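You operate a simulated robot arm through the tools that you are given. There is no shell and no other tool.

The job below is to be done with a simulated robot arm. You get a single attempt, and the scene is never put back.

Task
Turn the turntable to 3, lock it and lift the plate onto the orange mat.
Fine: free the table lock first; free the green clamp once the table is locked.

It is judged by the outcome, as a careful person would: the job done as asked, and still so three seconds after it is handed in. It fails if anything else is knocked over, pushed out of place, dropped, spilled or broken.

Robot
A 6-joint arm with a two-finger parallel gripper, fixed in place. Base frame: the origin is on the floor under the middle of its stand, x ahead of it, y to its left, z up; the work surface is at about z = 0.86. Readings come in m, rad, newtons and seconds.
With the tool pointing down near the work surface it reaches from about 0.26 to 0.68 m from the base axis. Its first joint turns from -1.152 to 1.152 rad. Payload 2.9 kg.
The TCP is the grasp point between the finger pads, 0.03 m short of the fingertips. In the tool frame z runs along the fingers and y along their closing line. The gripper opens to 0.11 m. The fingers are 0.02 m wide and 0.01 m thick; the gripper's body (0.048 by 0.112 m) begins 0.055 m behind the TCP.
Orientation is that of the tool frame in the base frame, as a unit quaternion [x, y, z, w]. With the fingers straight down and closing along the base's y, the tool's x points along the base's -x, its y along +y and its z along -z.

Tools
- The arm moves only by the tool step_arm. Its argument "targets" is a list of rows, each a list of 7 numbers: the turn, a rotation vector about the tool's x, y, z in units of 6 degrees (1.0 is 6 degrees), then the shift along the tool's x, y, z in units of 40 mm (1.0 is 40 mm), then the opening in per cent of the stroke, from 0 (shut) to 100 (fully open). In form: [[rx, ry, rz, tx, ty, tz, hand], ...]. A call has 1 to 20 rows; each row shifts and turns the commanded pose from where the row before left it, along the tool's axes as they then stand. A call with a number of a shift or a turn outside -1 to 1 is refused whole. Rows are played at 5 a second. More than 0.05 m and 0.15 rad between two rows, or a gripper value outside its range, and nothing of the call is played. A pose out of reach is approached as far as the arm can. The call stops where the force on the tool passes 40 N (or 10 N more than at its start, if that is more) or the arm is blocked; 0.2 s more then pass. Each finger travels about 0.108 m/s and halts on what it meets, pressing with about 31 N; the grip force reading is that of the motor and also rises with nothing between the fingers. The clock runs only during rows and for 0.2 s after the last one: add rows that do not move to give the fingers time. It gives the time, the measured TCP pose, the force on the tool (base axes), the opening and the grip force at its end, in the units of the frame above (readings bear some noise), with the torque about the TCP (base axes, N m) and any sound that the robot's microphone picked up.
- Cameras (640 x 400 px; columns grow to the right, rows downward): "scene" is fixed at [0.0409, 0.4145, 1.404]; the picture's right is [-0.98, -0.18, 0.00], its down [-0.07, 0.40, -0.91] and it looks along [0.17, -0.90, -0.40] (base axes); focal length 280 px, centre (320, 200). "wrist" rides on the gripper at [0.072, 0.017, -0.103] in the tool frame; the picture's right is [-0.23, 0.97, 0.00], its down [-0.76, -0.18, -0.62] and it looks along [-0.61, -0.14, 0.78] (tool axes); focal length 222 px, centre (320, 200). There is no depth. A picture from a camera that has moved, and an enlarged one, comes with that camera's place and axes in the base frame and with its lens. The place of the scene camera against the robot may be out by one fixed shift of up to 0.012 m in any direction.
- get_image(camera): a new picture of that camera. The clock stands still meanwhile.
- enlarge(camera, box): a new picture of the part [left, top, right, bottom] of that camera's present view, enlarged. The clock stands still meanwhile.
- close_job(): hands the job in; it is judged then, once.

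Places have to be worked out from the pictures, the camera data and where the tool is seen. Open the gripper and draw the arm clear of the work before you hand the job in, unless the task says otherwise.

The tools are called after "Call:" by a JSON object that holds its "method" and its "body". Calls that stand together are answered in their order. step_arm: Moves the arm, as the interface text tells. Its arguments: {"type":"object","properties":{"targets":{"type":"array","items":{"type":"array","items":{"type":"number"}}}},"required":["targets"]} The other tools are called the same way: get_image (camera) takes a picture; enlarge (camera, box) takes an enlarged picture of a part of a camera's view; close_job () hands the job in.

At the start:

```text
clock: 0.0
eef_pos: [0.3799, -0.2562, 1.238]
tool_rot: [0.002, 1.0, 0.0, 0.0]
wrist_force: [0.1, -0.2, 0.6]
moment: [0.03, 0.0, 0.02]
finger_gap: 0.1096
grip_force: 0.1
```

scene: 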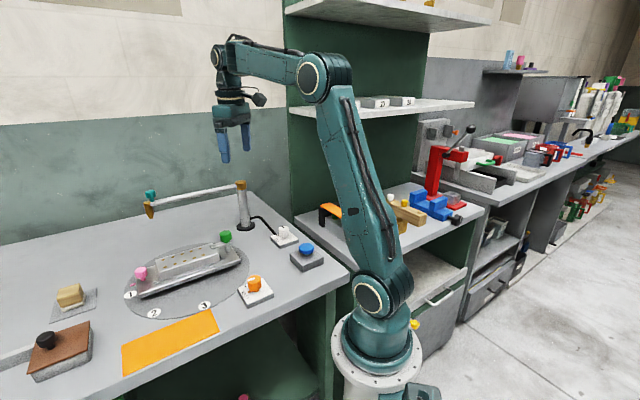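
wrist: 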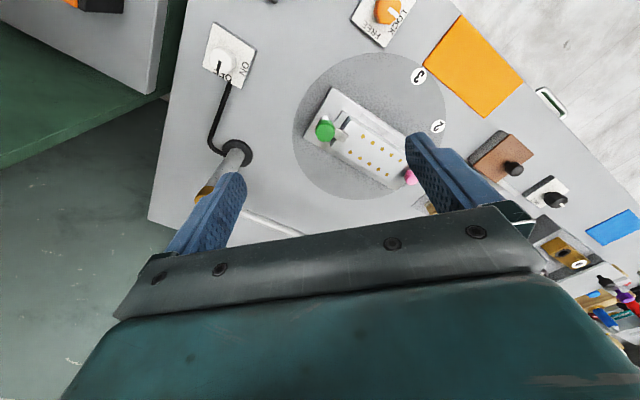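

I start by looking closely at the turntable area from both cameras before moving anything.

Call:
{"method": "enlarge", "body": {"camera": "scene", "box": [100, 170, 340, 320]}}

Call:
{"method": "enlarge", "body": {"camera": "wrist", "box": [180, 0, 500, 200]}}

Call:
{"method": "enlarge", "body": {"camera": "scene", "box": [0, 250, 240, 400]}}

```text
2.67 times, centred on (220, 245) of scene
camera zoom: at [0.0409, 0.4145, 1.404], right [-0.98, -0.18, 0.0], down [-0.07, 0.4, -0.91], along [0.17, -0.9, -0.4], focal length 746 px, centre (587, 80)
```

zoom: 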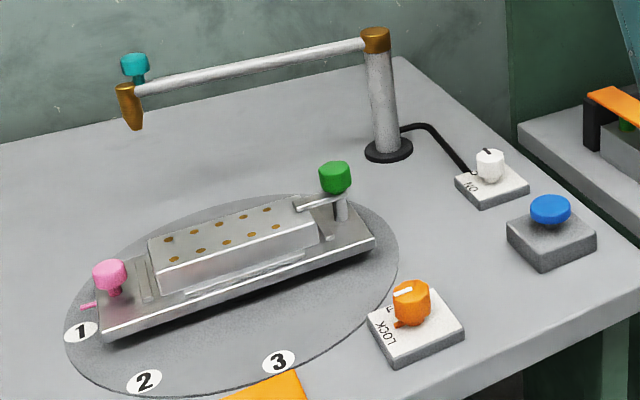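

```text
2.00 times, centred on (340, 100) of wrist
camera zoom: at [0.3087, -0.2403, 1.3422], right [0.23, 0.97, 0.0], down [0.76, -0.18, 0.62], along [0.61, -0.14, -0.78], focal length 444 px, centre (280, 400)
```

zoom: 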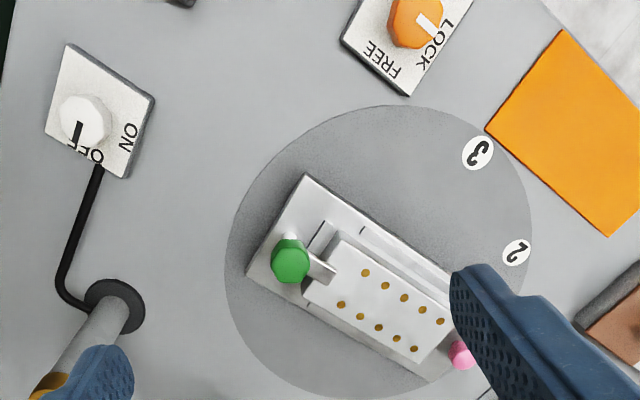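

```text
2.67 times, centred on (120, 325) of scene
camera zoom: at [0.0409, 0.4145, 1.404], right [-0.98, -0.18, 0.0], down [-0.07, 0.4, -0.91], along [0.17, -0.9, -0.4], focal length 746 px, centre (853, -133)
```

zoom: 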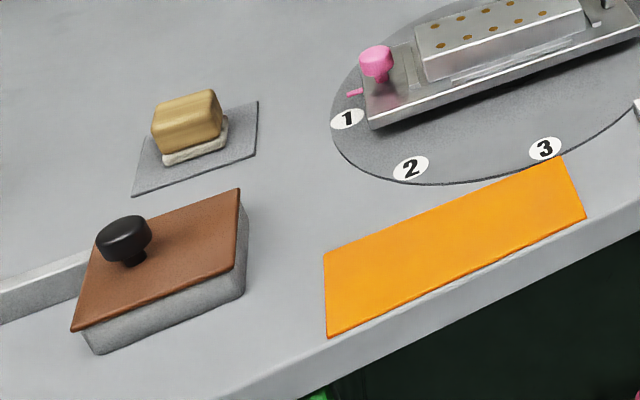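

Next I look closely at the lock dial, the clamp and the pink knob to understand how they work.

Call:
{"method": "enlarge", "body": {"camera": "scene", "box": [225, 265, 289, 305]}}

Call:
{"method": "enlarge", "body": {"camera": "scene", "box": [120, 225, 250, 306]}}

Call:
{"method": "enlarge", "body": {"camera": "wrist", "box": [340, 0, 436, 60]}}

Call:
{"method": "enlarge", "body": {"camera": "wrist", "box": [290, 50, 466, 210]}}

```text
10.00 times, centred on (257, 285) of scene
camera zoom: at [0.0409, 0.4145, 1.404], right [-0.98, -0.18, 0.0], down [-0.07, 0.4, -0.91], along [0.17, -0.9, -0.4], focal length 2798 px, centre (950, -650)
```

zoom: 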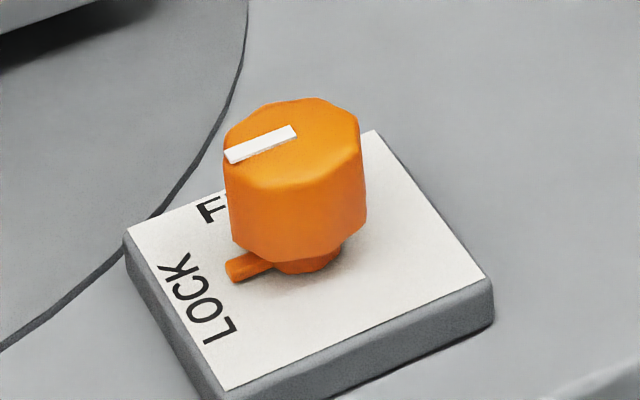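

```text
4.92 times, centred on (185, 266) of scene
camera zoom: at [0.0409, 0.4145, 1.404], right [-0.98, -0.18, 0.0], down [-0.07, 0.4, -0.91], along [0.17, -0.9, -0.4], focal length 1378 px, centre (985, -122)
```

zoom: 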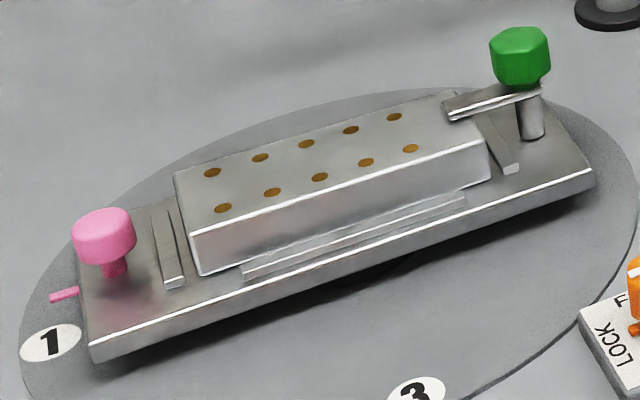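

```text
6.67 times, centred on (388, 30) of wrist
camera zoom: at [0.3087, -0.2403, 1.3422], right [0.23, 0.97, 0.0], down [0.76, -0.18, 0.62], along [0.61, -0.14, -0.78], focal length 1481 px, centre (-133, 1333)
```

zoom: 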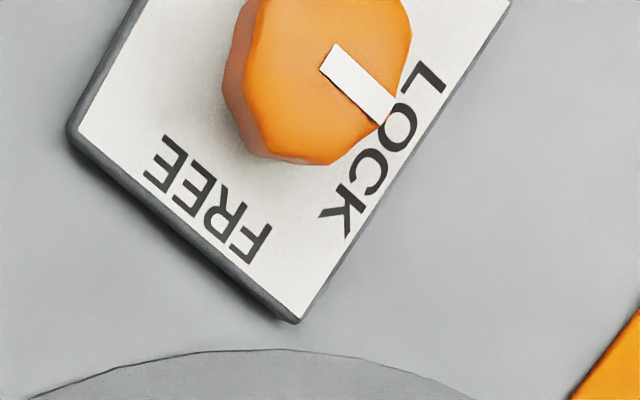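

```text
2.50 times, centred on (378, 130) of wrist
camera zoom: at [0.3087, -0.2403, 1.3422], right [0.23, 0.97, 0.0], down [0.76, -0.18, 0.62], along [0.61, -0.14, -0.78], focal length 555 px, centre (175, 375)
```

zoom: 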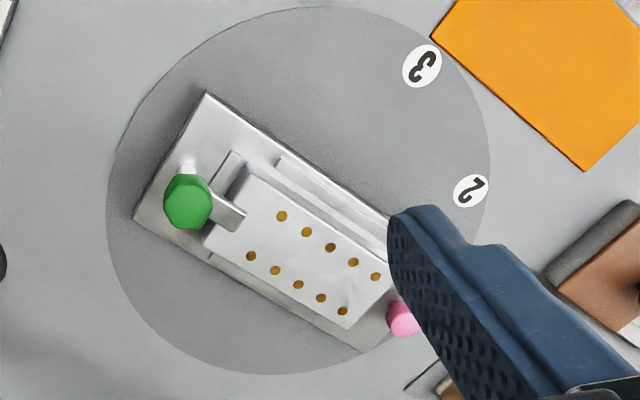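

The lock dial is at LOCK. The pink pointer and knob are at 1, and from the pictures I put the pink knob near (0.62, -0.10), the disc centre near (0.54, -0.18) and the dial near (0.32, -0.14). I'll move to hover above the dial so the wrist camera can see it clearly.

Call:
{"method": "step_arm", "body": {"targets": [[0, 0, 0, 0.25, 0.48, 0.5, 100], [0, 0, 0, 0.25, 0.48, 0.5, 100], [0, 0, 0, 0.25, 0.48, 0.5, 100], [0, 0, 0, 0.25, 0.48, 0.5, 100], [0, 0, 0, 0.25, 0.48, 0.5, 100], [0, 0, 0, 0.25, 0.48, 0.5, 100], [0, 0, 0, 0, 0, 0, 100]]}}

Call:
{"method": "get_image", "body": {"camera": "wrist"}}

Call:
{"method": "get_image", "body": {"camera": "scene"}}

```text
clock: 1.6
eef_pos: [0.322, -0.1418, 1.118]
tool_rot: [-0.001, 1.0, 0.0, 0.0]
wrist_force: [0.2, 0.5, 0.5]
moment: [-0.02, 0.0, -0.01]
finger_gap: 0.11
grip_force: 0.1
```

```text
taken
camera wrist: at [0.2503, -0.1249, 1.2223], right [0.23, 0.97, 0.0], down [0.76, -0.18, 0.62], along [0.61, -0.14, -0.78], focal length 222 px, centre (320, 200)
```

wrist: 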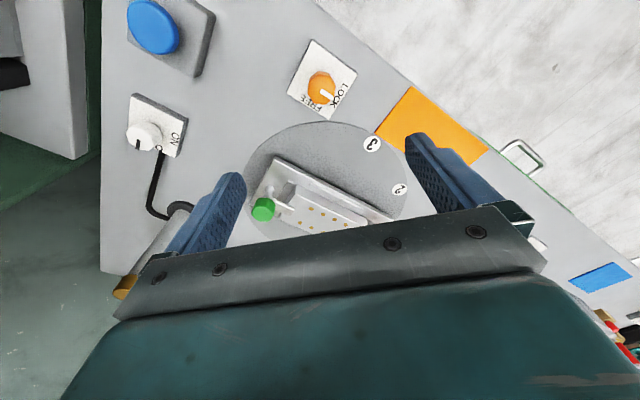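

```text
taken
```

scene: 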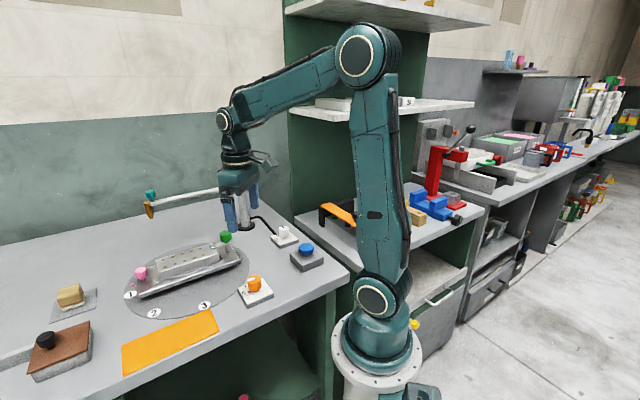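

The dial shows at about u=320, so it lies roughly under the TCP. I enlarge it to get its exact place and angle.

Call:
{"method": "enlarge", "body": {"camera": "wrist", "box": [280, 65, 360, 115]}}

Call:
{"method": "enlarge", "body": {"camera": "wrist", "box": [230, 80, 422, 200]}}

```text
8.00 times, centred on (320, 90) of wrist
camera zoom: at [0.2503, -0.1249, 1.2223], right [0.23, 0.97, 0.0], down [0.76, -0.18, 0.62], along [0.61, -0.14, -0.78], focal length 1777 px, centre (320, 1080)
```

zoom: 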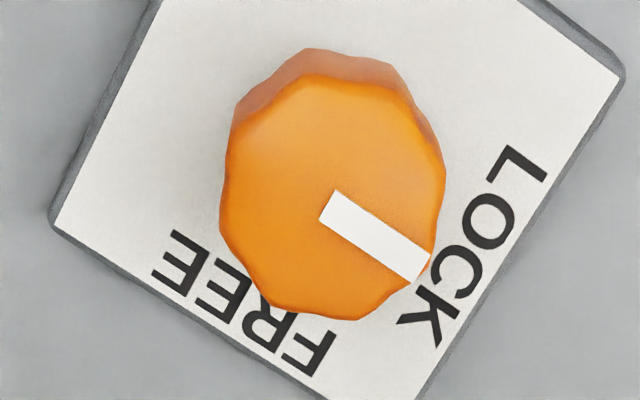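

```text
3.33 times, centred on (326, 140) of wrist
camera zoom: at [0.2503, -0.1249, 1.2223], right [0.23, 0.97, 0.0], down [0.76, -0.18, 0.62], along [0.61, -0.14, -0.78], focal length 740 px, centre (300, 400)
```

zoom: 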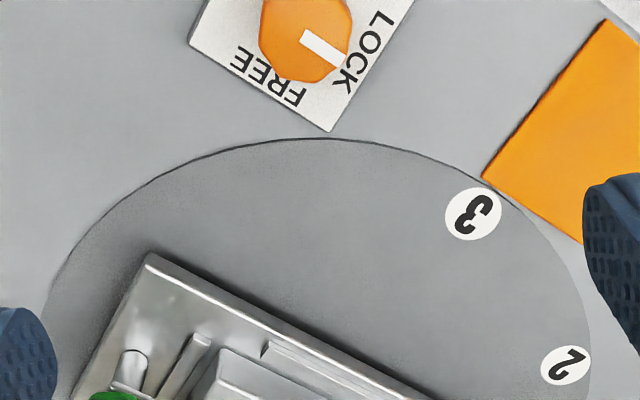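

The dial knob works out to be centred near (0.318, -0.137) with its top at z≈0.905. Its mark points about +45° (LOCK), and FREE is at about -45°. I'll centre over it, yaw the gripper +45° and come down to just above the knob to check.

Call:
{"method": "step_arm", "body": {"targets": [[0, 0, 0, 0.1, 0.11, 0, 100], [0, 0, -0.95, 0, 0, 0.4, 100], [0, 0, -0.95, 0, 0, 0.4, 100], [0, 0, -0.95, 0, 0, 0.4, 100], [0, 0, -0.95, 0, 0, 0.4, 100], [0, 0, -0.95, 0, 0, 0.4, 100], [0, 0, -0.95, 0, 0, 0.4, 100], [0, 0, -0.95, 0, 0, 0.4, 100], [0, 0, -0.85, 0, 0, 0.4, 100], [0, 0, 0, 0, 0, 0.4, 100], [0, 0, 0, 0, 0, 0, 100]]}}

Call:
{"method": "get_image", "body": {"camera": "wrist"}}

Call:
{"method": "enlarge", "body": {"camera": "scene", "box": [184, 195, 344, 310]}}

```text
clock: 4.0
eef_pos: [0.3171, -0.1346, 0.9755]
tool_rot: [-0.384, 0.924, 0.001, 0.0]
wrist_force: [0.2, 0.8, 0.0]
moment: [0.01, -0.01, 0.04]
finger_gap: 0.1101
grip_force: 0.1
```

```text
taken
camera wrist: at [0.2546, -0.1756, 1.0792], right [-0.53, 0.85, 0.0], down [0.66, 0.41, 0.62], along [0.53, 0.33, -0.78], focal length 222 px, centre (320, 200)
```

wrist: 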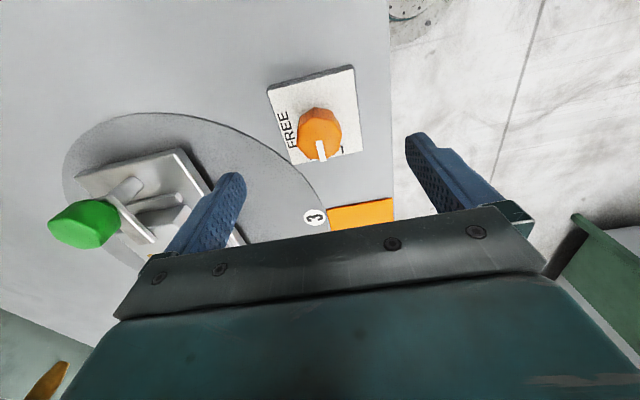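

```text
3.48 times, centred on (264, 252) of scene
camera zoom: at [0.0409, 0.4145, 1.404], right [-0.98, -0.18, 0.0], down [-0.07, 0.4, -0.91], along [0.17, -0.9, -0.4], focal length 973 px, centre (515, 17)
```

zoom: 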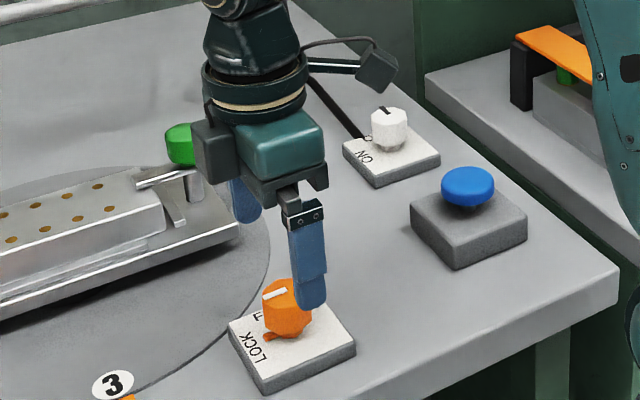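

The knob sits between the open fingers. I enlarge the view to check the centring.

Call:
{"method": "enlarge", "body": {"camera": "wrist", "box": [256, 90, 384, 170]}}

```text
5.00 times, centred on (320, 130) of wrist
camera zoom: at [0.2546, -0.1756, 1.0792], right [-0.53, 0.85, 0.0], down [0.66, 0.41, 0.62], along [0.53, 0.33, -0.78], focal length 1111 px, centre (320, 550)
```

zoom: 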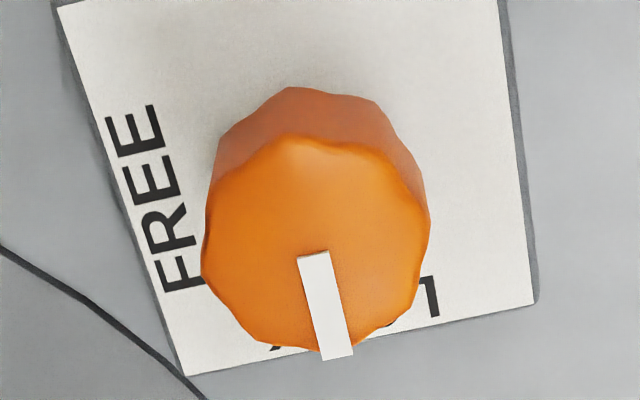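

Triangulating the two wrist views puts the knob centre at (0.318, -0.137) with its top at 0.9085, so the TCP is within about 2 mm. I'll nudge, come down so the tips are about 0.884, and close on the knob.

Call:
{"method": "step_arm", "body": {"targets": [[0, 0, 0, 0.04, -0.02, 0.5, 100], [0, 0, 0, 0, 0, 0.5, 100], [0, 0, 0, 0, 0, 0.5, 100], [0, 0, 0, 0, 0, 0, 100], [0, 0, 0, 0, 0, 0, 20], [0, 0, 0, 0, 0, 0, 10], [0, 0, 0, 0, 0, 0, 10], [0, 0, 0, 0, 0, 0, 10]]}}

Call:
{"method": "get_image", "body": {"camera": "wrist"}}

```text
clock: 5.8
eef_pos: [0.3148, -0.1392, 0.9129]
tool_rot: [-0.384, 0.923, 0.002, 0.0]
wrist_force: [-8.9, 8.4, -1.0]
moment: [-0.02, -0.49, 0.01]
finger_gap: 0.0362
grip_force: 44.9
```

```text
taken
camera wrist: at [0.253, -0.1783, 1.0171], right [-0.53, 0.85, 0.0], down [0.67, 0.41, 0.62], along [0.53, 0.33, -0.78], focal length 222 px, centre (320, 200)
```

wrist: 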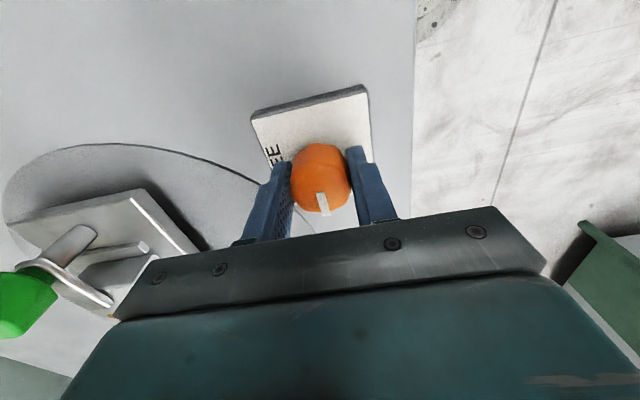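

The fingers hold the knob at 36 mm, with about 12 N of side force along the tool's +y. I'll shift slightly that way to relieve it, then begin turning toward FREE with a small first step.

Call:
{"method": "step_arm", "body": {"targets": [[0, 0, 0, 0, 0.03, 0, 10], [0, 0, 0, 0, 0, 0, 10]]}}

```text
clock: 6.4
eef_pos: [0.3142, -0.1387, 0.9138]
tool_rot: [-0.383, 0.924, 0.0, -0.001]
wrist_force: [4.5, 3.9, -36.3]
moment: [-0.47, -0.39, -0.01]
finger_gap: 0.0359
grip_force: 44.9
```

A sudden -36 N appeared in z. I'll hold still and read again, and look at the knob.

Call:
{"method": "step_arm", "body": {"targets": [[0, 0, 0, 0, 0, 0, 10]]}}

Call:
{"method": "enlarge", "body": {"camera": "wrist", "box": [240, 120, 400, 220]}}

Call:
{"method": "enlarge", "body": {"camera": "scene", "box": [209, 235, 305, 310]}}

```text
clock: 6.8
eef_pos: [0.315, -0.1368, 0.9137]
tool_rot: [-0.382, 0.924, 0.0, 0.0]
wrist_force: [6.1, 2.3, -43.6]
moment: [-0.29, -0.4, 0.01]
finger_gap: 0.0358
grip_force: 45.4
```

```text
4.00 times, centred on (320, 170) of wrist
camera zoom: at [0.2527, -0.178, 1.0173], right [-0.53, 0.85, 0.0], down [0.66, 0.41, 0.62], along [0.53, 0.33, -0.78], focal length 888 px, centre (320, 320)
```

zoom: 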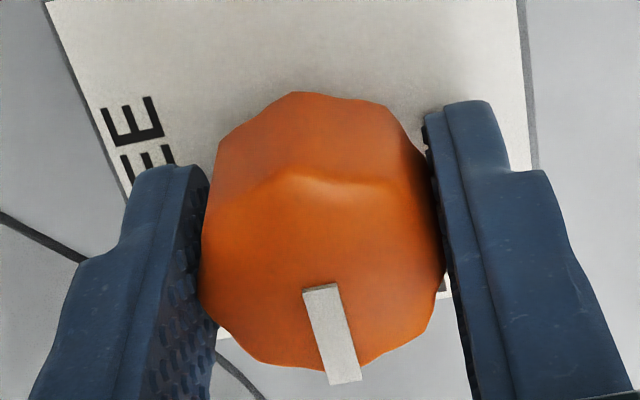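

```text
5.33 times, centred on (257, 272) of scene
camera zoom: at [0.0415, 0.4144, 1.404], right [-0.98, -0.18, 0.0], down [-0.07, 0.4, -0.91], along [0.17, -0.9, -0.4], focal length 1492 px, centre (656, -187)
```

zoom: 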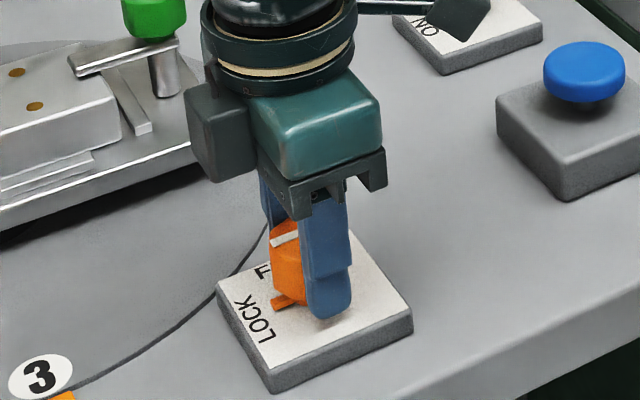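

A steady downward pull of about 40 N while gripping suggests the knob's shape is wedging the fingers. I'll open, check that the force drops to zero, and regrip a little higher.

Call:
{"method": "step_arm", "body": {"targets": [[0, 0, 0, 0, 0, 0, 70], [0, 0, 0, 0, 0, 0, 70], [0, 0, 0, 0, 0, 0, 70]]}}

Call:
{"method": "enlarge", "body": {"camera": "wrist", "box": [240, 120, 400, 220]}}

```text
clock: 7.6
eef_pos: [0.3145, -0.1384, 0.9147]
tool_rot: [-0.383, 0.924, 0.0, 0.0]
wrist_force: [-1.2, 0.4, 0.5]
moment: [0.0, 0.0, -0.03]
finger_gap: 0.0767
grip_force: 0.0
```

```text
4.00 times, centred on (320, 170) of wrist
camera zoom: at [0.2524, -0.178, 1.0182], right [-0.53, 0.85, 0.0], down [0.66, 0.41, 0.62], along [0.53, 0.33, -0.78], focal length 888 px, centre (320, 320)
```

zoom: 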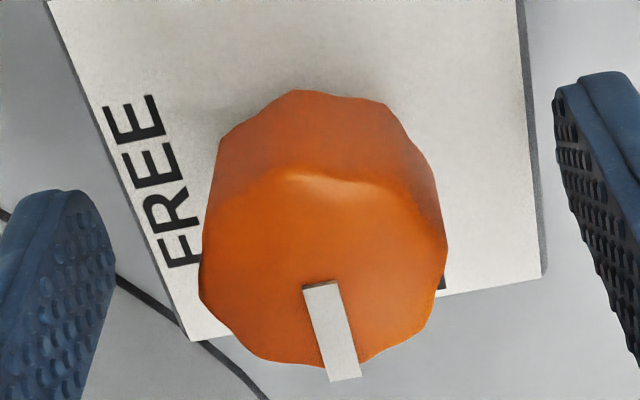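

The force is zero again when open. The view shows the knob about 3 mm toward the tool's -x, so I'll recentre, raise 2 mm and regrip.

Call:
{"method": "step_arm", "body": {"targets": [[0, 0, 0, -0.075, 0, -0.05, 70], [0, 0, 0, 0, 0, 0, 70], [0, 0, 0, 0, 0, 0, 20], [0, 0, 0, 0, 0, 0, 20], [0, 0, 0, 0, 0, 0, 20]]}}

```text
clock: 8.8
eef_pos: [0.3172, -0.1355, 0.9171]
tool_rot: [-0.383, 0.924, -0.001, 0.001]
wrist_force: [7.6, -6.5, -4.5]
moment: [0.19, 0.54, 0.01]
finger_gap: 0.0359
grip_force: 45.0
```

Gripped with modest side force. Now I turn clockwise (toward FREE), starting with about 16° and watching the torque.

Call:
{"method": "step_arm", "body": {"targets": [[0, 0, 0.5, 0, 0, 0, 20], [0, 0, 0.7, 0, 0, 0, 20], [0, 0, 0.7, 0, 0, 0, 20], [0, 0, 0.7, 0, 0, 0, 20]]}}

Call:
{"method": "enlarge", "body": {"camera": "wrist", "box": [240, 120, 400, 220]}}

```text
clock: 9.8
eef_pos: [0.3155, -0.1367, 0.9158]
tool_rot: [-0.253, 0.968, 0.0, 0.0]
wrist_force: [8.7, -13.7, -8.0]
moment: [0.61, -0.41, 0.03]
finger_gap: 0.0355
grip_force: 44.7
```

```text
4.00 times, centred on (320, 170) of wrist
camera zoom: at [0.247, -0.1577, 1.0205], right [-0.28, 0.96, 0.0], down [0.75, 0.22, 0.62], along [0.6, 0.17, -0.78], focal length 888 px, centre (320, 320)
```

zoom: 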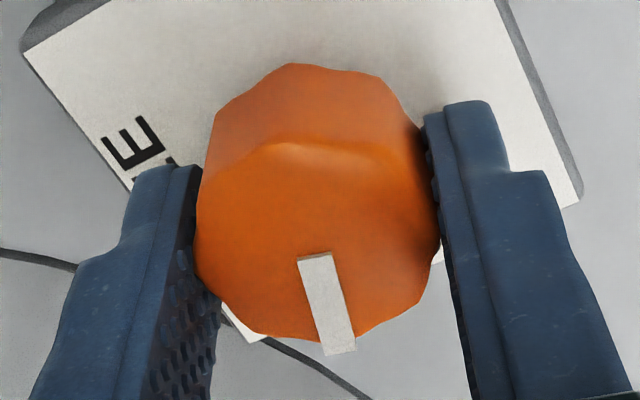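

The knob turns with the gripper at low torque. I continue toward FREE with a small correction along tool -y to relieve the side force.

Call:
{"method": "step_arm", "body": {"targets": [[0, 0, 0.7, 0, -0.02, 0, 20], [0, 0, 0.8, 0, 0, 0, 20], [0, 0, 0.8, 0, 0, 0, 20], [0, 0, 0.8, 0, 0, 0, 20], [0, 0, 0.8, 0, 0, 0, 20]]}}

```text
clock: 11.0
eef_pos: [0.3166, -0.1367, 0.9166]
tool_rot: [-0.05, 0.999, -0.002, 0.001]
wrist_force: [8.4, -17.1, 14.2]
moment: [0.72, 0.79, 0.05]
finger_gap: 0.0356
grip_force: 44.9
```

Now at about 39° of turn, still with a modest side load. I continue with another small relief shift.

Call:
{"method": "step_arm", "body": {"targets": [[0, 0, 0.7, -0.01, -0.025, 0, 20], [0, 0, 0.8, 0, 0, 0, 20], [0, 0, 0.8, 0, 0, 0, 20], [0, 0, 0.8, 0, 0, 0, 20], [0, 0, 0.8, 0, 0, 0, 20]]}}

Call:
{"method": "enlarge", "body": {"camera": "wrist", "box": [240, 120, 400, 220]}}

```text
clock: 12.2
eef_pos: [0.3164, -0.1384, 0.9162]
tool_rot: [0.152, 0.988, 0.001, 0.0]
wrist_force: [8.5, -20.0, -4.2]
moment: [0.77, 0.94, 0.04]
finger_gap: 0.0358
grip_force: 45.3
```

```text
4.00 times, centred on (320, 170) of wrist
camera zoom: at [0.2548, -0.1012, 1.0205], right [0.51, 0.86, 0.0], down [0.67, -0.4, 0.62], along [0.54, -0.32, -0.78], focal length 888 px, centre (320, 320)
```

zoom: 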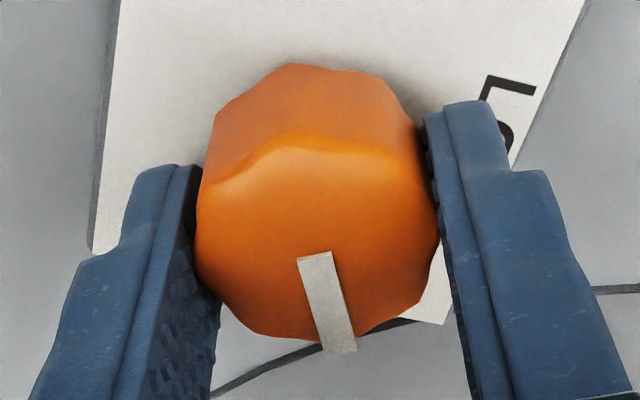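

About 62° of turn is done. I continue with the last 27° toward FREE.

Call:
{"method": "step_arm", "body": {"targets": [[0, 0, 0.6, -0.02, -0.03, 0, 20], [0, 0, 0.8, 0, 0, 0, 20], [0, 0, 0.8, 0, 0, 0, 20], [0, 0, 0.8, 0, 0, 0, 20], [0, 0, 0.8, 0, 0, 0, 20], [0, 0, 0.8, 0, 0, 0, 20]]}}

Call:
{"method": "get_image", "body": {"camera": "wrist"}}

Call:
{"method": "enlarge", "body": {"camera": "wrist", "box": [240, 120, 400, 220]}}

```text
clock: 13.6
eef_pos: [0.3166, -0.1396, 0.916]
tool_rot: [0.385, 0.923, 0.0, 0.0]
wrist_force: [-4.0, -16.3, 4.7]
moment: [1.36, 0.5, 0.29]
finger_gap: 0.0357
grip_force: 45.0
```

```text
taken
camera wrist: at [0.2792, -0.0769, 1.0206], right [0.85, 0.53, 0.0], down [0.41, -0.66, 0.62], along [0.33, -0.53, -0.78], focal length 222 px, centre (320, 200)
```

wrist: 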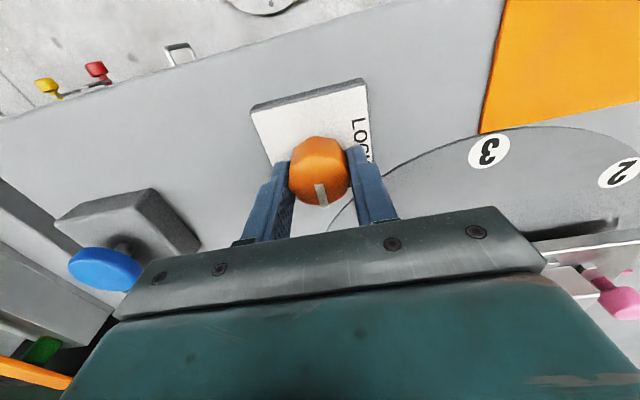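

```text
4.00 times, centred on (320, 170) of wrist
camera zoom: at [0.2792, -0.0769, 1.0206], right [0.85, 0.53, 0.0], down [0.41, -0.66, 0.62], along [0.33, -0.53, -0.78], focal length 888 px, centre (320, 320)
```

zoom: 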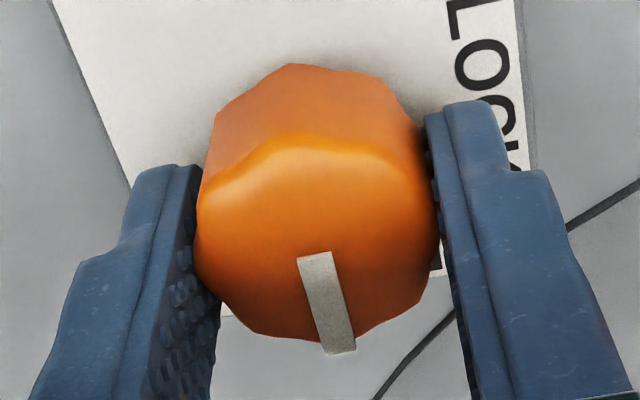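

The dial has turned about 90°, and the torque has risen to 0.29 N·m, as if it is at its end stop. I release it, rise, and check the mark.

Call:
{"method": "step_arm", "body": {"targets": [[0, 0, 0, 0, 0, 0, 80], [0, 0, 0, 0, 0, 0, 80], [0, 0, 0, 0, 0, -0.8, 80], [0, 0, 0, 0, 0, -0.8, 80], [0, 0, 0, 0, 0, -0.8, 80]]}}

Call:
{"method": "get_image", "body": {"camera": "wrist"}}

Call:
{"method": "enlarge", "body": {"camera": "scene", "box": [209, 245, 305, 305]}}

```text
clock: 14.8
eef_pos: [0.3195, -0.1391, 1.0125]
tool_rot: [0.383, 0.924, 0.0, 0.0]
wrist_force: [-0.1, -0.2, 0.6]
moment: [0.01, 0.01, 0.0]
finger_gap: 0.088
grip_force: 0.1
```

```text
taken
camera wrist: at [0.2816, -0.0755, 1.1164], right [0.85, 0.53, 0.0], down [0.41, -0.66, 0.62], along [0.33, -0.53, -0.78], focal length 222 px, centre (320, 200)
```

wrist: 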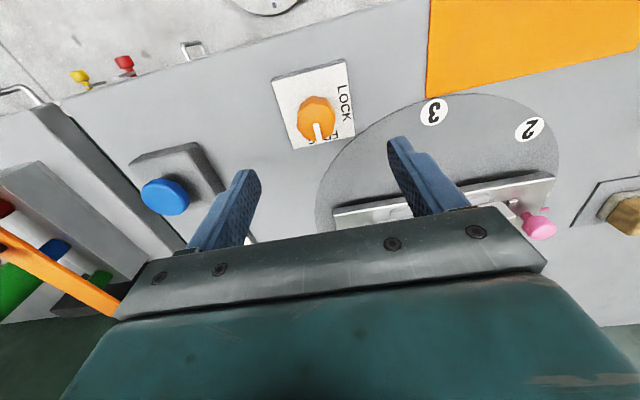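

```text
6.67 times, centred on (257, 275) of scene
camera zoom: at [0.0409, 0.4145, 1.404], right [-0.98, -0.18, 0.0], down [-0.07, 0.4, -0.91], along [0.17, -0.9, -0.4], focal length 1866 px, centre (740, -300)
```

zoom: 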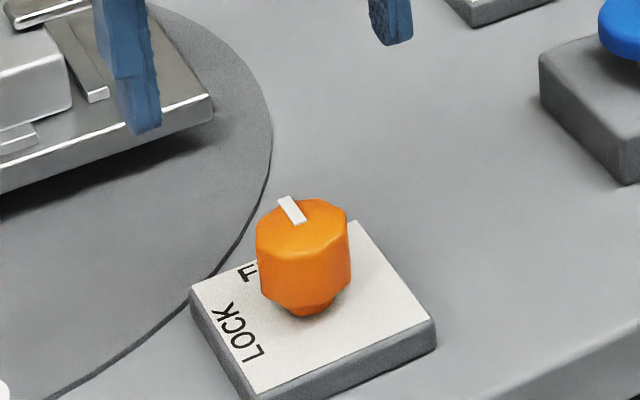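

The mark now points at FREE. Next I rise and move to hover over the pink knob to measure its position and height.

Call:
{"method": "step_arm", "body": {"targets": [[0, 0, 0, 0, 0, -1, 80], [0, 0, 0, 0, 0, -1, 80], [0, 0, 0, -0.577, 0.749, 0, 80], [0, 0, 0, -0.577, 0.749, 0, 80], [0, 0, 0, -0.577, 0.749, 0, 80], [0, 0, 0, -0.577, 0.749, 0, 80], [0, 0, 0, -0.577, 0.749, 0, 80], [0, 0, 0, -0.577, 0.749, 0, 80], [0, 0, 0, -0.577, 0.749, 0, 80], [0, 0, 0, -0.577, 0.749, 0, 80], [0, 0, 0, 0, 0, 0, 80]]}}

Call:
{"method": "get_image", "body": {"camera": "wrist"}}

Call:
{"method": "get_image", "body": {"camera": "scene"}}

```text
clock: 17.2
eef_pos: [0.6188, -0.0998, 1.0904]
tool_rot: [0.383, 0.924, 0.0, -0.001]
wrist_force: [-0.1, -0.1, 0.3]
moment: [0.0, 0.01, 0.01]
finger_gap: 0.0876
grip_force: 0.1
```

```text
taken
camera wrist: at [0.5808, -0.037, 1.1943], right [0.85, 0.53, 0.0], down [0.41, -0.66, 0.62], along [0.33, -0.53, -0.78], focal length 222 px, centre (320, 200)
```

wrist: 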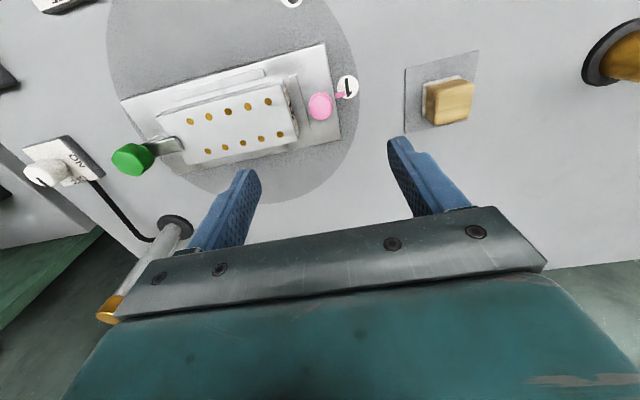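

```text
taken
```

scene: 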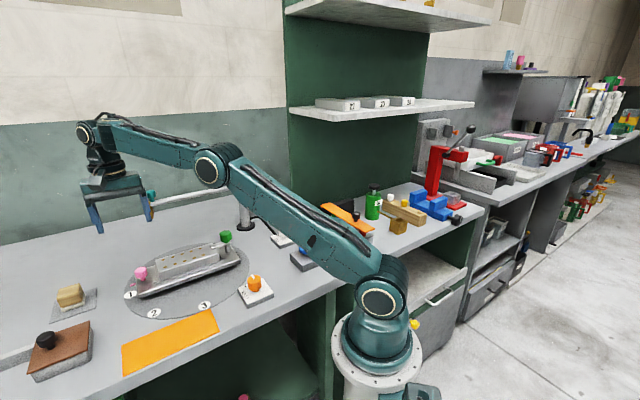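

That is a clear overhead view of the whole fixture. I enlarge it to measure the pink knob, disc centre, plate and clamp.

Call:
{"method": "enlarge", "body": {"camera": "wrist", "box": [270, 60, 398, 140]}}

Call:
{"method": "enlarge", "body": {"camera": "wrist", "box": [100, 0, 420, 200]}}

Call:
{"method": "enlarge", "body": {"camera": "wrist", "box": [100, 110, 228, 190]}}

```text
5.00 times, centred on (334, 100) of wrist
camera zoom: at [0.5808, -0.037, 1.1943], right [0.85, 0.53, 0.0], down [0.41, -0.66, 0.62], along [0.33, -0.53, -0.78], focal length 1111 px, centre (250, 700)
```

zoom: 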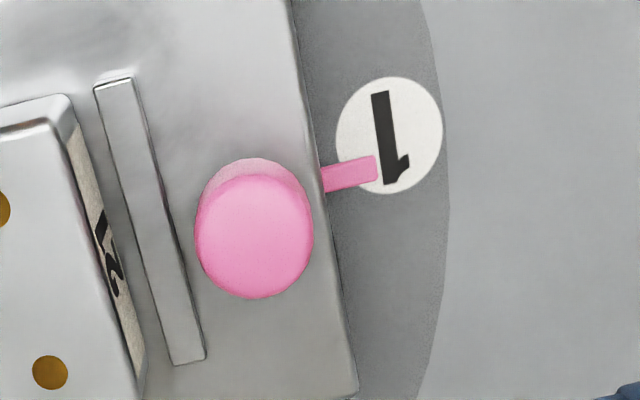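

```text
2.00 times, centred on (260, 100) of wrist
camera zoom: at [0.5808, -0.037, 1.1943], right [0.85, 0.53, 0.0], down [0.41, -0.66, 0.62], along [0.33, -0.53, -0.78], focal length 444 px, centre (440, 400)
```

zoom: 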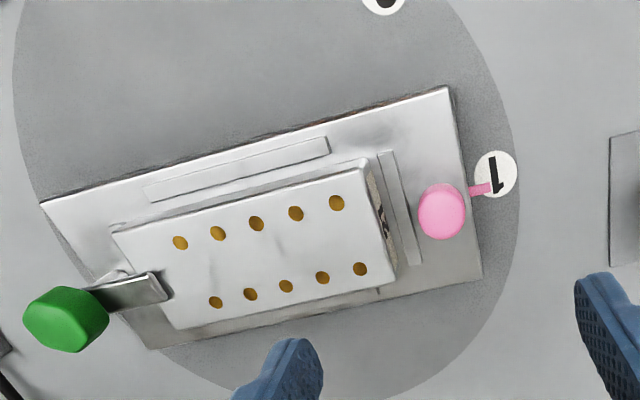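

```text
5.00 times, centred on (164, 150) of wrist
camera zoom: at [0.5808, -0.037, 1.1943], right [0.85, 0.53, 0.0], down [0.41, -0.66, 0.62], along [0.33, -0.53, -0.78], focal length 1111 px, centre (1100, 450)
```

zoom: 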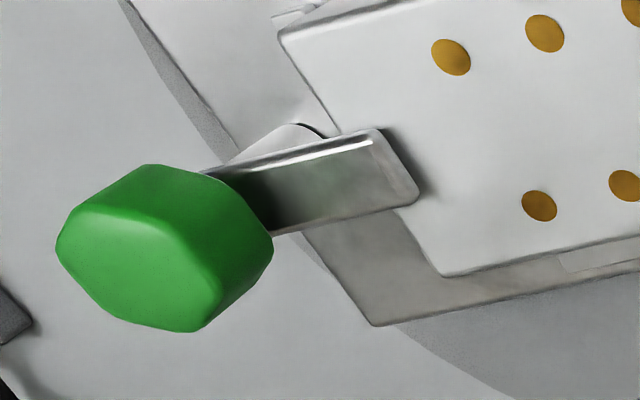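

From these views I get the pink knob at about (0.6235, -0.1024) with its top at z≈0.924, the bar top at ≈0.889, the disc centre at ≈(0.542, -0.179), and labels 1, 2 and 3 at ≈44°, 90° and 136°. I'll yaw to -135° in free air, so the fingers close along the tangent. I'm adding a small sideways shift per row to learn how combined turn and shift rows behave.

Call:
{"method": "step_arm", "body": {"targets": [[0, 0, 1, 0, -0.2, 0, 60], [0, 0, 1, 0, -0.2, 0, 60], [0, 0, 1, 0, -0.2, 0, 60], [0, 0, 1, 0, -0.2, 0, 60], [0, 0, 1, 0, -0.2, 0, 60], [0, 0, 1, 0, -0.2, 0, 60], [0, 0, 1, 0, -0.2, 0, 60], [0, 0, 1, 0, -0.2, 0, 60], [0, 0, 1, 0, -0.2, 0, 60], [0, 0, 1, 0, -0.2, 0, 60], [0, 0, 1, 0, -0.2, 0, 60], [0, 0, 1, 0, -0.2, 0, 60], [0, 0, 1, 0, -0.2, 0, 60], [0, 0, 1, 0, -0.2, 0, 60], [0, 0, 1, 0, -0.2, 0, 60], [0, 0, 0, 0, 0, 0, 60], [0, 0, 0, 0, 0, 0, 60]]}}

Call:
{"method": "get_image", "body": {"camera": "wrist"}}

Call:
{"method": "get_image", "body": {"camera": "scene"}}

```text
clock: 20.8
eef_pos: [0.5086, -0.1057, 1.0922]
tool_rot: [0.924, 0.383, 0.001, 0.0]
wrist_force: [0.0, 0.1, -0.2]
moment: [0.0, 0.0, -0.03]
finger_gap: 0.066
grip_force: 0.0
```

```text
taken
camera wrist: at [0.5748, -0.0663, 1.1958], right [0.53, -0.85, 0.0], down [-0.66, -0.41, 0.62], along [-0.53, -0.33, -0.78], focal length 222 px, centre (320, 200)
```

wrist: 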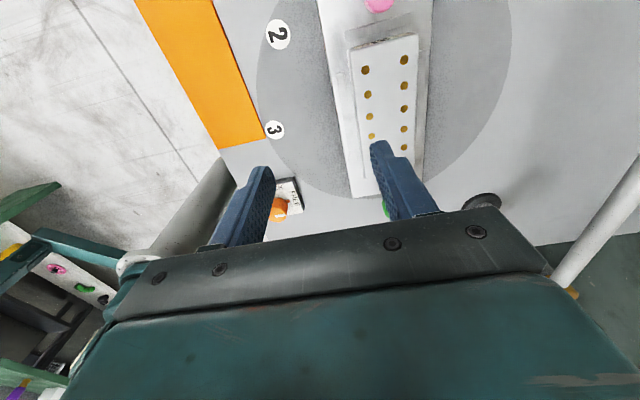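

```text
taken
```

scene: 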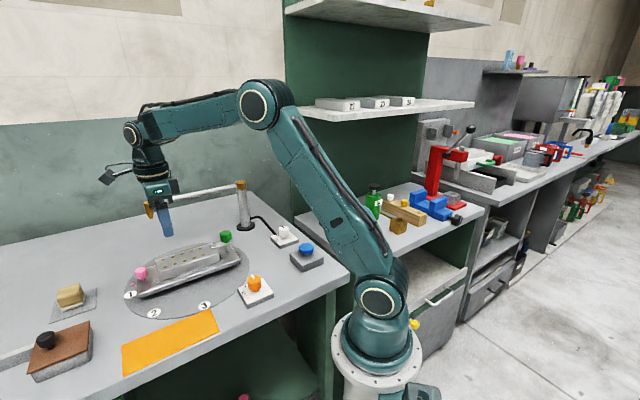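

Shifts follow the axes at the start of each row, and yaw -135° is reachable. I move back over the pink knob and look.

Call:
{"method": "step_arm", "body": {"targets": [[0, 0, 0, 0.673, 0.641, 0, 60], [0, 0, 0, 0.673, 0.641, 0, 60], [0, 0, 0, 0.673, 0.641, 0, 60], [0, 0, 0, 0, 0, 0.8, 60], [0, 0, 0, 0, 0, 0.8, 60], [0, 0, 0, 0, 0, 0.4, 60], [0, 0, 0, 0, 0, 0, 60]]}}

Call:
{"method": "get_image", "body": {"camera": "wrist"}}

Call:
{"method": "enlarge", "body": {"camera": "wrist", "box": [240, 70, 400, 170]}}

Call:
{"method": "enlarge", "body": {"camera": "scene", "box": [90, 205, 218, 285]}}

```text
clock: 22.4
eef_pos: [0.622, -0.1042, 1.0115]
tool_rot: [0.924, 0.383, 0.0, 0.0]
wrist_force: [-0.9, 0.6, -0.5]
moment: [0.02, 0.0, 0.01]
finger_gap: 0.0661
grip_force: 0.1
```

```text
taken
camera wrist: at [0.6863, -0.0653, 1.1156], right [0.53, -0.85, 0.0], down [-0.66, -0.41, 0.62], along [-0.53, -0.33, -0.78], focal length 222 px, centre (320, 200)
```

wrist: 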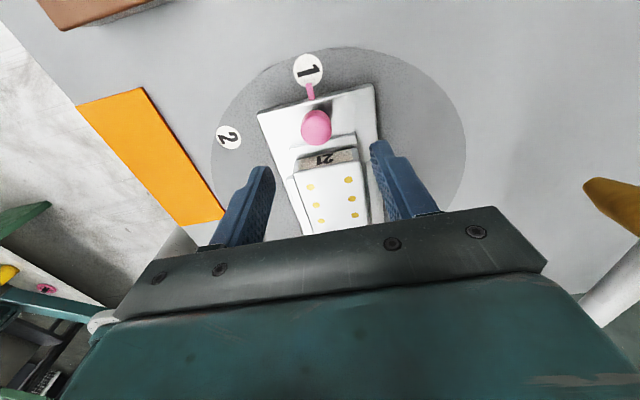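

```text
4.00 times, centred on (320, 120) of wrist
camera zoom: at [0.6863, -0.0653, 1.1156], right [0.53, -0.85, 0.0], down [-0.66, -0.41, 0.62], along [-0.53, -0.33, -0.78], focal length 888 px, centre (320, 520)
```

zoom: 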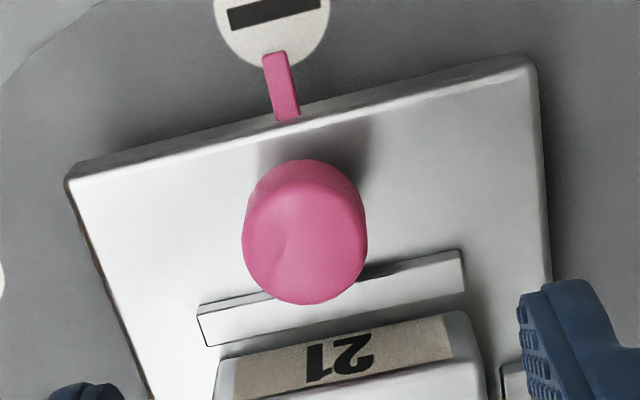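

```text
5.00 times, centred on (154, 245) of scene
camera zoom: at [0.0409, 0.4145, 1.404], right [-0.98, -0.18, 0.0], down [-0.07, 0.4, -0.91], along [0.17, -0.9, -0.4], focal length 1399 px, centre (1150, -25)
```

zoom: 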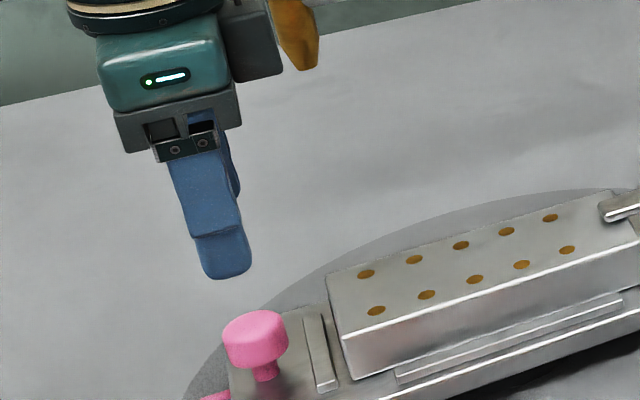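

The pink knob triangulates to (0.6226, -0.1015) with its top at z≈0.928. I correct by a few millimetres, descend so the tips are about 9 mm above the bar, and close on the knob.

Call:
{"method": "step_arm", "body": {"targets": [[0, 0, 0, 0.03, -0.07, 0.7, 60], [0, 0, 0, 0, 0, 0.7, 60], [0, 0, 0, 0, 0, 0.7, 60], [0, 0, 0, 0, 0, 0, 60], [0, 0, 0, 0, 0, 0, 40], [0, 0, 0, 0, 0, 0, 15], [0, 0, 0, 0, 0, 0, 15], [0, 0, 0, 0, 0, 0, 15]]}}

Call:
{"method": "get_image", "body": {"camera": "wrist"}}

Call:
{"method": "enlarge", "body": {"camera": "scene", "box": [90, 225, 218, 305]}}

```text
clock: 24.2
eef_pos: [0.6222, -0.0991, 0.9248]
tool_rot: [0.924, 0.382, 0.001, 0.0]
wrist_force: [-0.3, 0.5, -2.9]
moment: [-0.14, -0.57, -0.01]
finger_gap: 0.0278
grip_force: 44.9
```

```text
taken
camera wrist: at [0.6867, -0.0604, 1.0291], right [0.53, -0.85, 0.0], down [-0.66, -0.41, 0.62], along [-0.53, -0.33, -0.78], focal length 222 px, centre (320, 200)
```

wrist: 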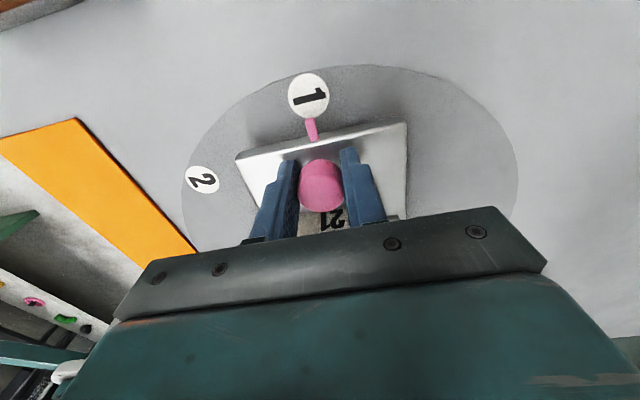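

```text
5.00 times, centred on (154, 265) of scene
camera zoom: at [0.0409, 0.4145, 1.404], right [-0.98, -0.18, 0.0], down [-0.07, 0.4, -0.91], along [0.17, -0.9, -0.4], focal length 1399 px, centre (1150, -125)
```

zoom: 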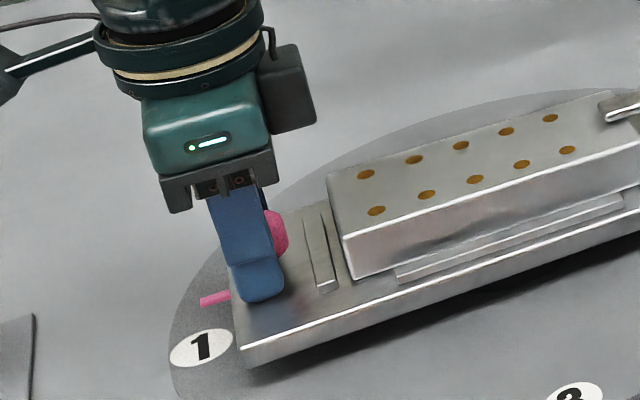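

The knob is held at 27.8 mm with near-zero side force. I start rotating the table counterclockwise about its centre in 5° steps, three steps first to check that it moves freely.

Call:
{"method": "step_arm", "body": {"targets": [[0, 0, -0.8333, -0.0108, -0.2463, 0, 15], [0, 0, -0.8333, -0.0108, -0.2463, 0, 15], [0, 0, -0.8333, -0.0108, -0.2463, 0, 15]]}}

Call:
{"method": "get_image", "body": {"camera": "wrist"}}

Call:
{"method": "enlarge", "body": {"camera": "scene", "box": [90, 215, 250, 315]}}

```text
clock: 25.0
eef_pos: [0.5981, -0.0811, 0.9252]
tool_rot: [0.866, 0.5, -0.001, -0.002]
wrist_force: [6.1, 9.9, -19.9]
moment: [-0.11, -0.63, -0.17]
finger_gap: 0.0279
grip_force: 45.1
```

```text
taken
camera wrist: at [0.6503, -0.0268, 1.0291], right [0.73, -0.68, 0.0], down [-0.53, -0.57, 0.62], along [-0.43, -0.46, -0.78], focal length 222 px, centre (320, 200)
```

wrist: 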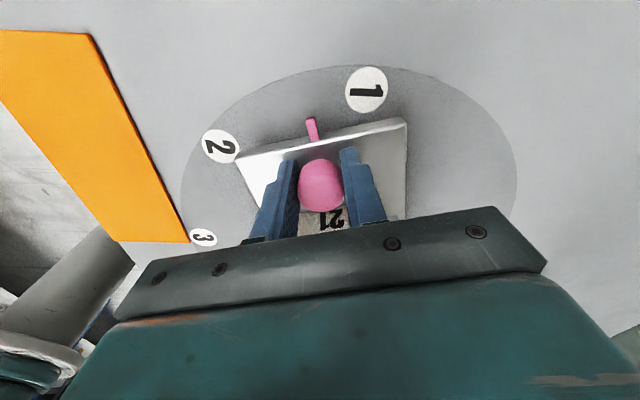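

```text
4.00 times, centred on (170, 265) of scene
camera zoom: at [0.0414, 0.4148, 1.4039], right [-0.98, -0.18, 0.0], down [-0.07, 0.4, -0.91], along [0.17, -0.9, -0.4], focal length 1119 px, centre (920, -60)
```

zoom: 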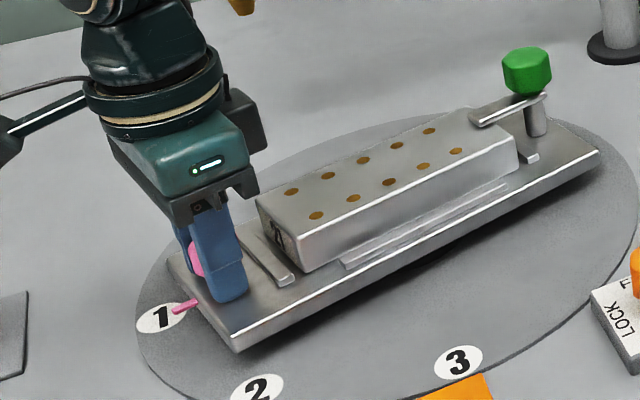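

The table turns freely and the labels stay fixed, while the pointer moves with the fixture. The knob pulls about 12 N outward, so I continue 25° more with a slight outward correction.

Call:
{"method": "step_arm", "body": {"targets": [[0, 0, -0.8333, 0.015, -0.2463, 0.01, 15], [0, 0, -0.8333, -0.0108, -0.2463, 0, 15], [0, 0, -0.8333, -0.0108, -0.2463, 0, 15], [0, 0, -0.8333, -0.0108, -0.2463, 0, 15], [0, 0, -0.8333, -0.0108, -0.2463, 0, 15]]}}

Call:
{"method": "get_image", "body": {"camera": "wrist"}}

```text
clock: 26.2
eef_pos: [0.5489, -0.0656, 0.9251]
tool_rot: [0.736, 0.677, -0.002, -0.001]
wrist_force: [3.9, 14.4, -30.7]
moment: [0.01, -0.81, 0.16]
finger_gap: 0.0277
grip_force: 45.2
```

```text
taken
camera wrist: at [0.5744, 0.0051, 1.0293], right [0.95, -0.31, 0.0], down [-0.24, -0.74, 0.62], along [-0.2, -0.59, -0.78], focal length 222 px, centre (320, 200)
```

wrist: 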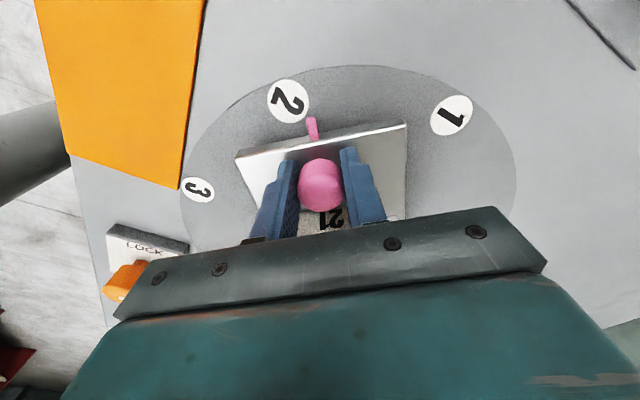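

Half way, with about 15 N outward and 30 N downward: the tool sits about 3 mm below its command. I relax both with a small outward and downward shift while continuing 25°.

Call:
{"method": "step_arm", "body": {"targets": [[0, 0, 0, 0.03, 0, 0.06, 15], [0, 0, -0.8333, -0.0108, -0.2463, 0, 15], [0, 0, -0.8333, -0.0108, -0.2463, 0, 15], [0, 0, -0.8333, -0.0108, -0.2463, 0, 15], [0, 0, -0.8333, -0.0108, -0.2463, 0, 15], [0, 0, -0.8333, -0.0108, -0.2463, 0, 15]]}}

Call:
{"method": "get_image", "body": {"camera": "wrist"}}

```text
clock: 27.6
eef_pos: [0.5003, -0.0711, 0.9252]
tool_rot: [0.572, 0.82, 0.0, 0.0]
wrist_force: [-1.7, 19.0, -8.1]
moment: [0.44, 0.65, 0.31]
finger_gap: 0.0277
grip_force: 44.8
```

```text
taken
camera wrist: at [0.4934, 0.0023, 1.0297], right [0.99, 0.12, 0.0], down [0.1, -0.78, 0.62], along [0.08, -0.62, -0.78], focal length 222 px, centre (320, 200)
```

wrist: 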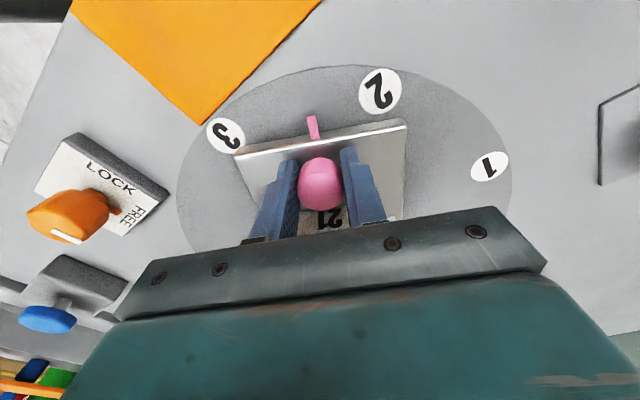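

65° has been turned and the pointer is nearing 3. I correct outward again and go 20° more, then check against label 3.

Call:
{"method": "step_arm", "body": {"targets": [[0, 0, 0, 0.04, 0, 0, 15], [0, 0, -0.8333, -0.0108, -0.2463, 0, 15], [0, 0, -0.8333, -0.0108, -0.2463, 0, 15], [0, 0, -0.8333, -0.0108, -0.2463, 0, 15], [0, 0, -0.8333, -0.0108, -0.2463, 0, 15]]}}

Call:
{"method": "get_image", "body": {"camera": "wrist"}}

Call:
{"method": "enlarge", "body": {"camera": "wrist", "box": [240, 60, 400, 160]}}

```text
clock: 28.8
eef_pos: [0.4662, -0.0897, 0.9254]
tool_rot: [0.42, 0.907, 0.001, -0.001]
wrist_force: [-10.3, 17.0, -12.1]
moment: [-0.22, -1.0, 0.13]
finger_gap: 0.0278
grip_force: 45.2
```

```text
taken
camera wrist: at [0.4339, -0.0237, 1.0297], right [0.89, 0.46, 0.0], down [0.36, -0.7, 0.62], along [0.28, -0.55, -0.78], focal length 222 px, centre (320, 200)
```

wrist: 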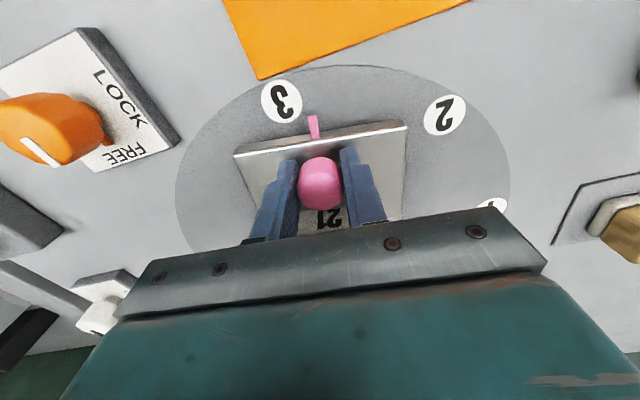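

```text
4.00 times, centred on (320, 110) of wrist
camera zoom: at [0.4339, -0.0237, 1.0297], right [0.89, 0.46, 0.0], down [0.36, -0.7, 0.62], along [0.28, -0.55, -0.78], focal length 888 px, centre (320, 560)
```

zoom: 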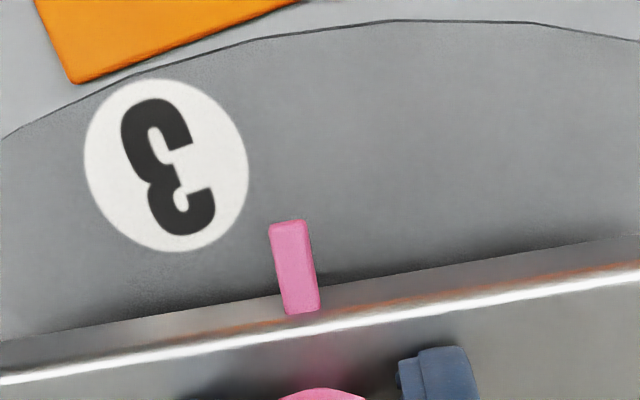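

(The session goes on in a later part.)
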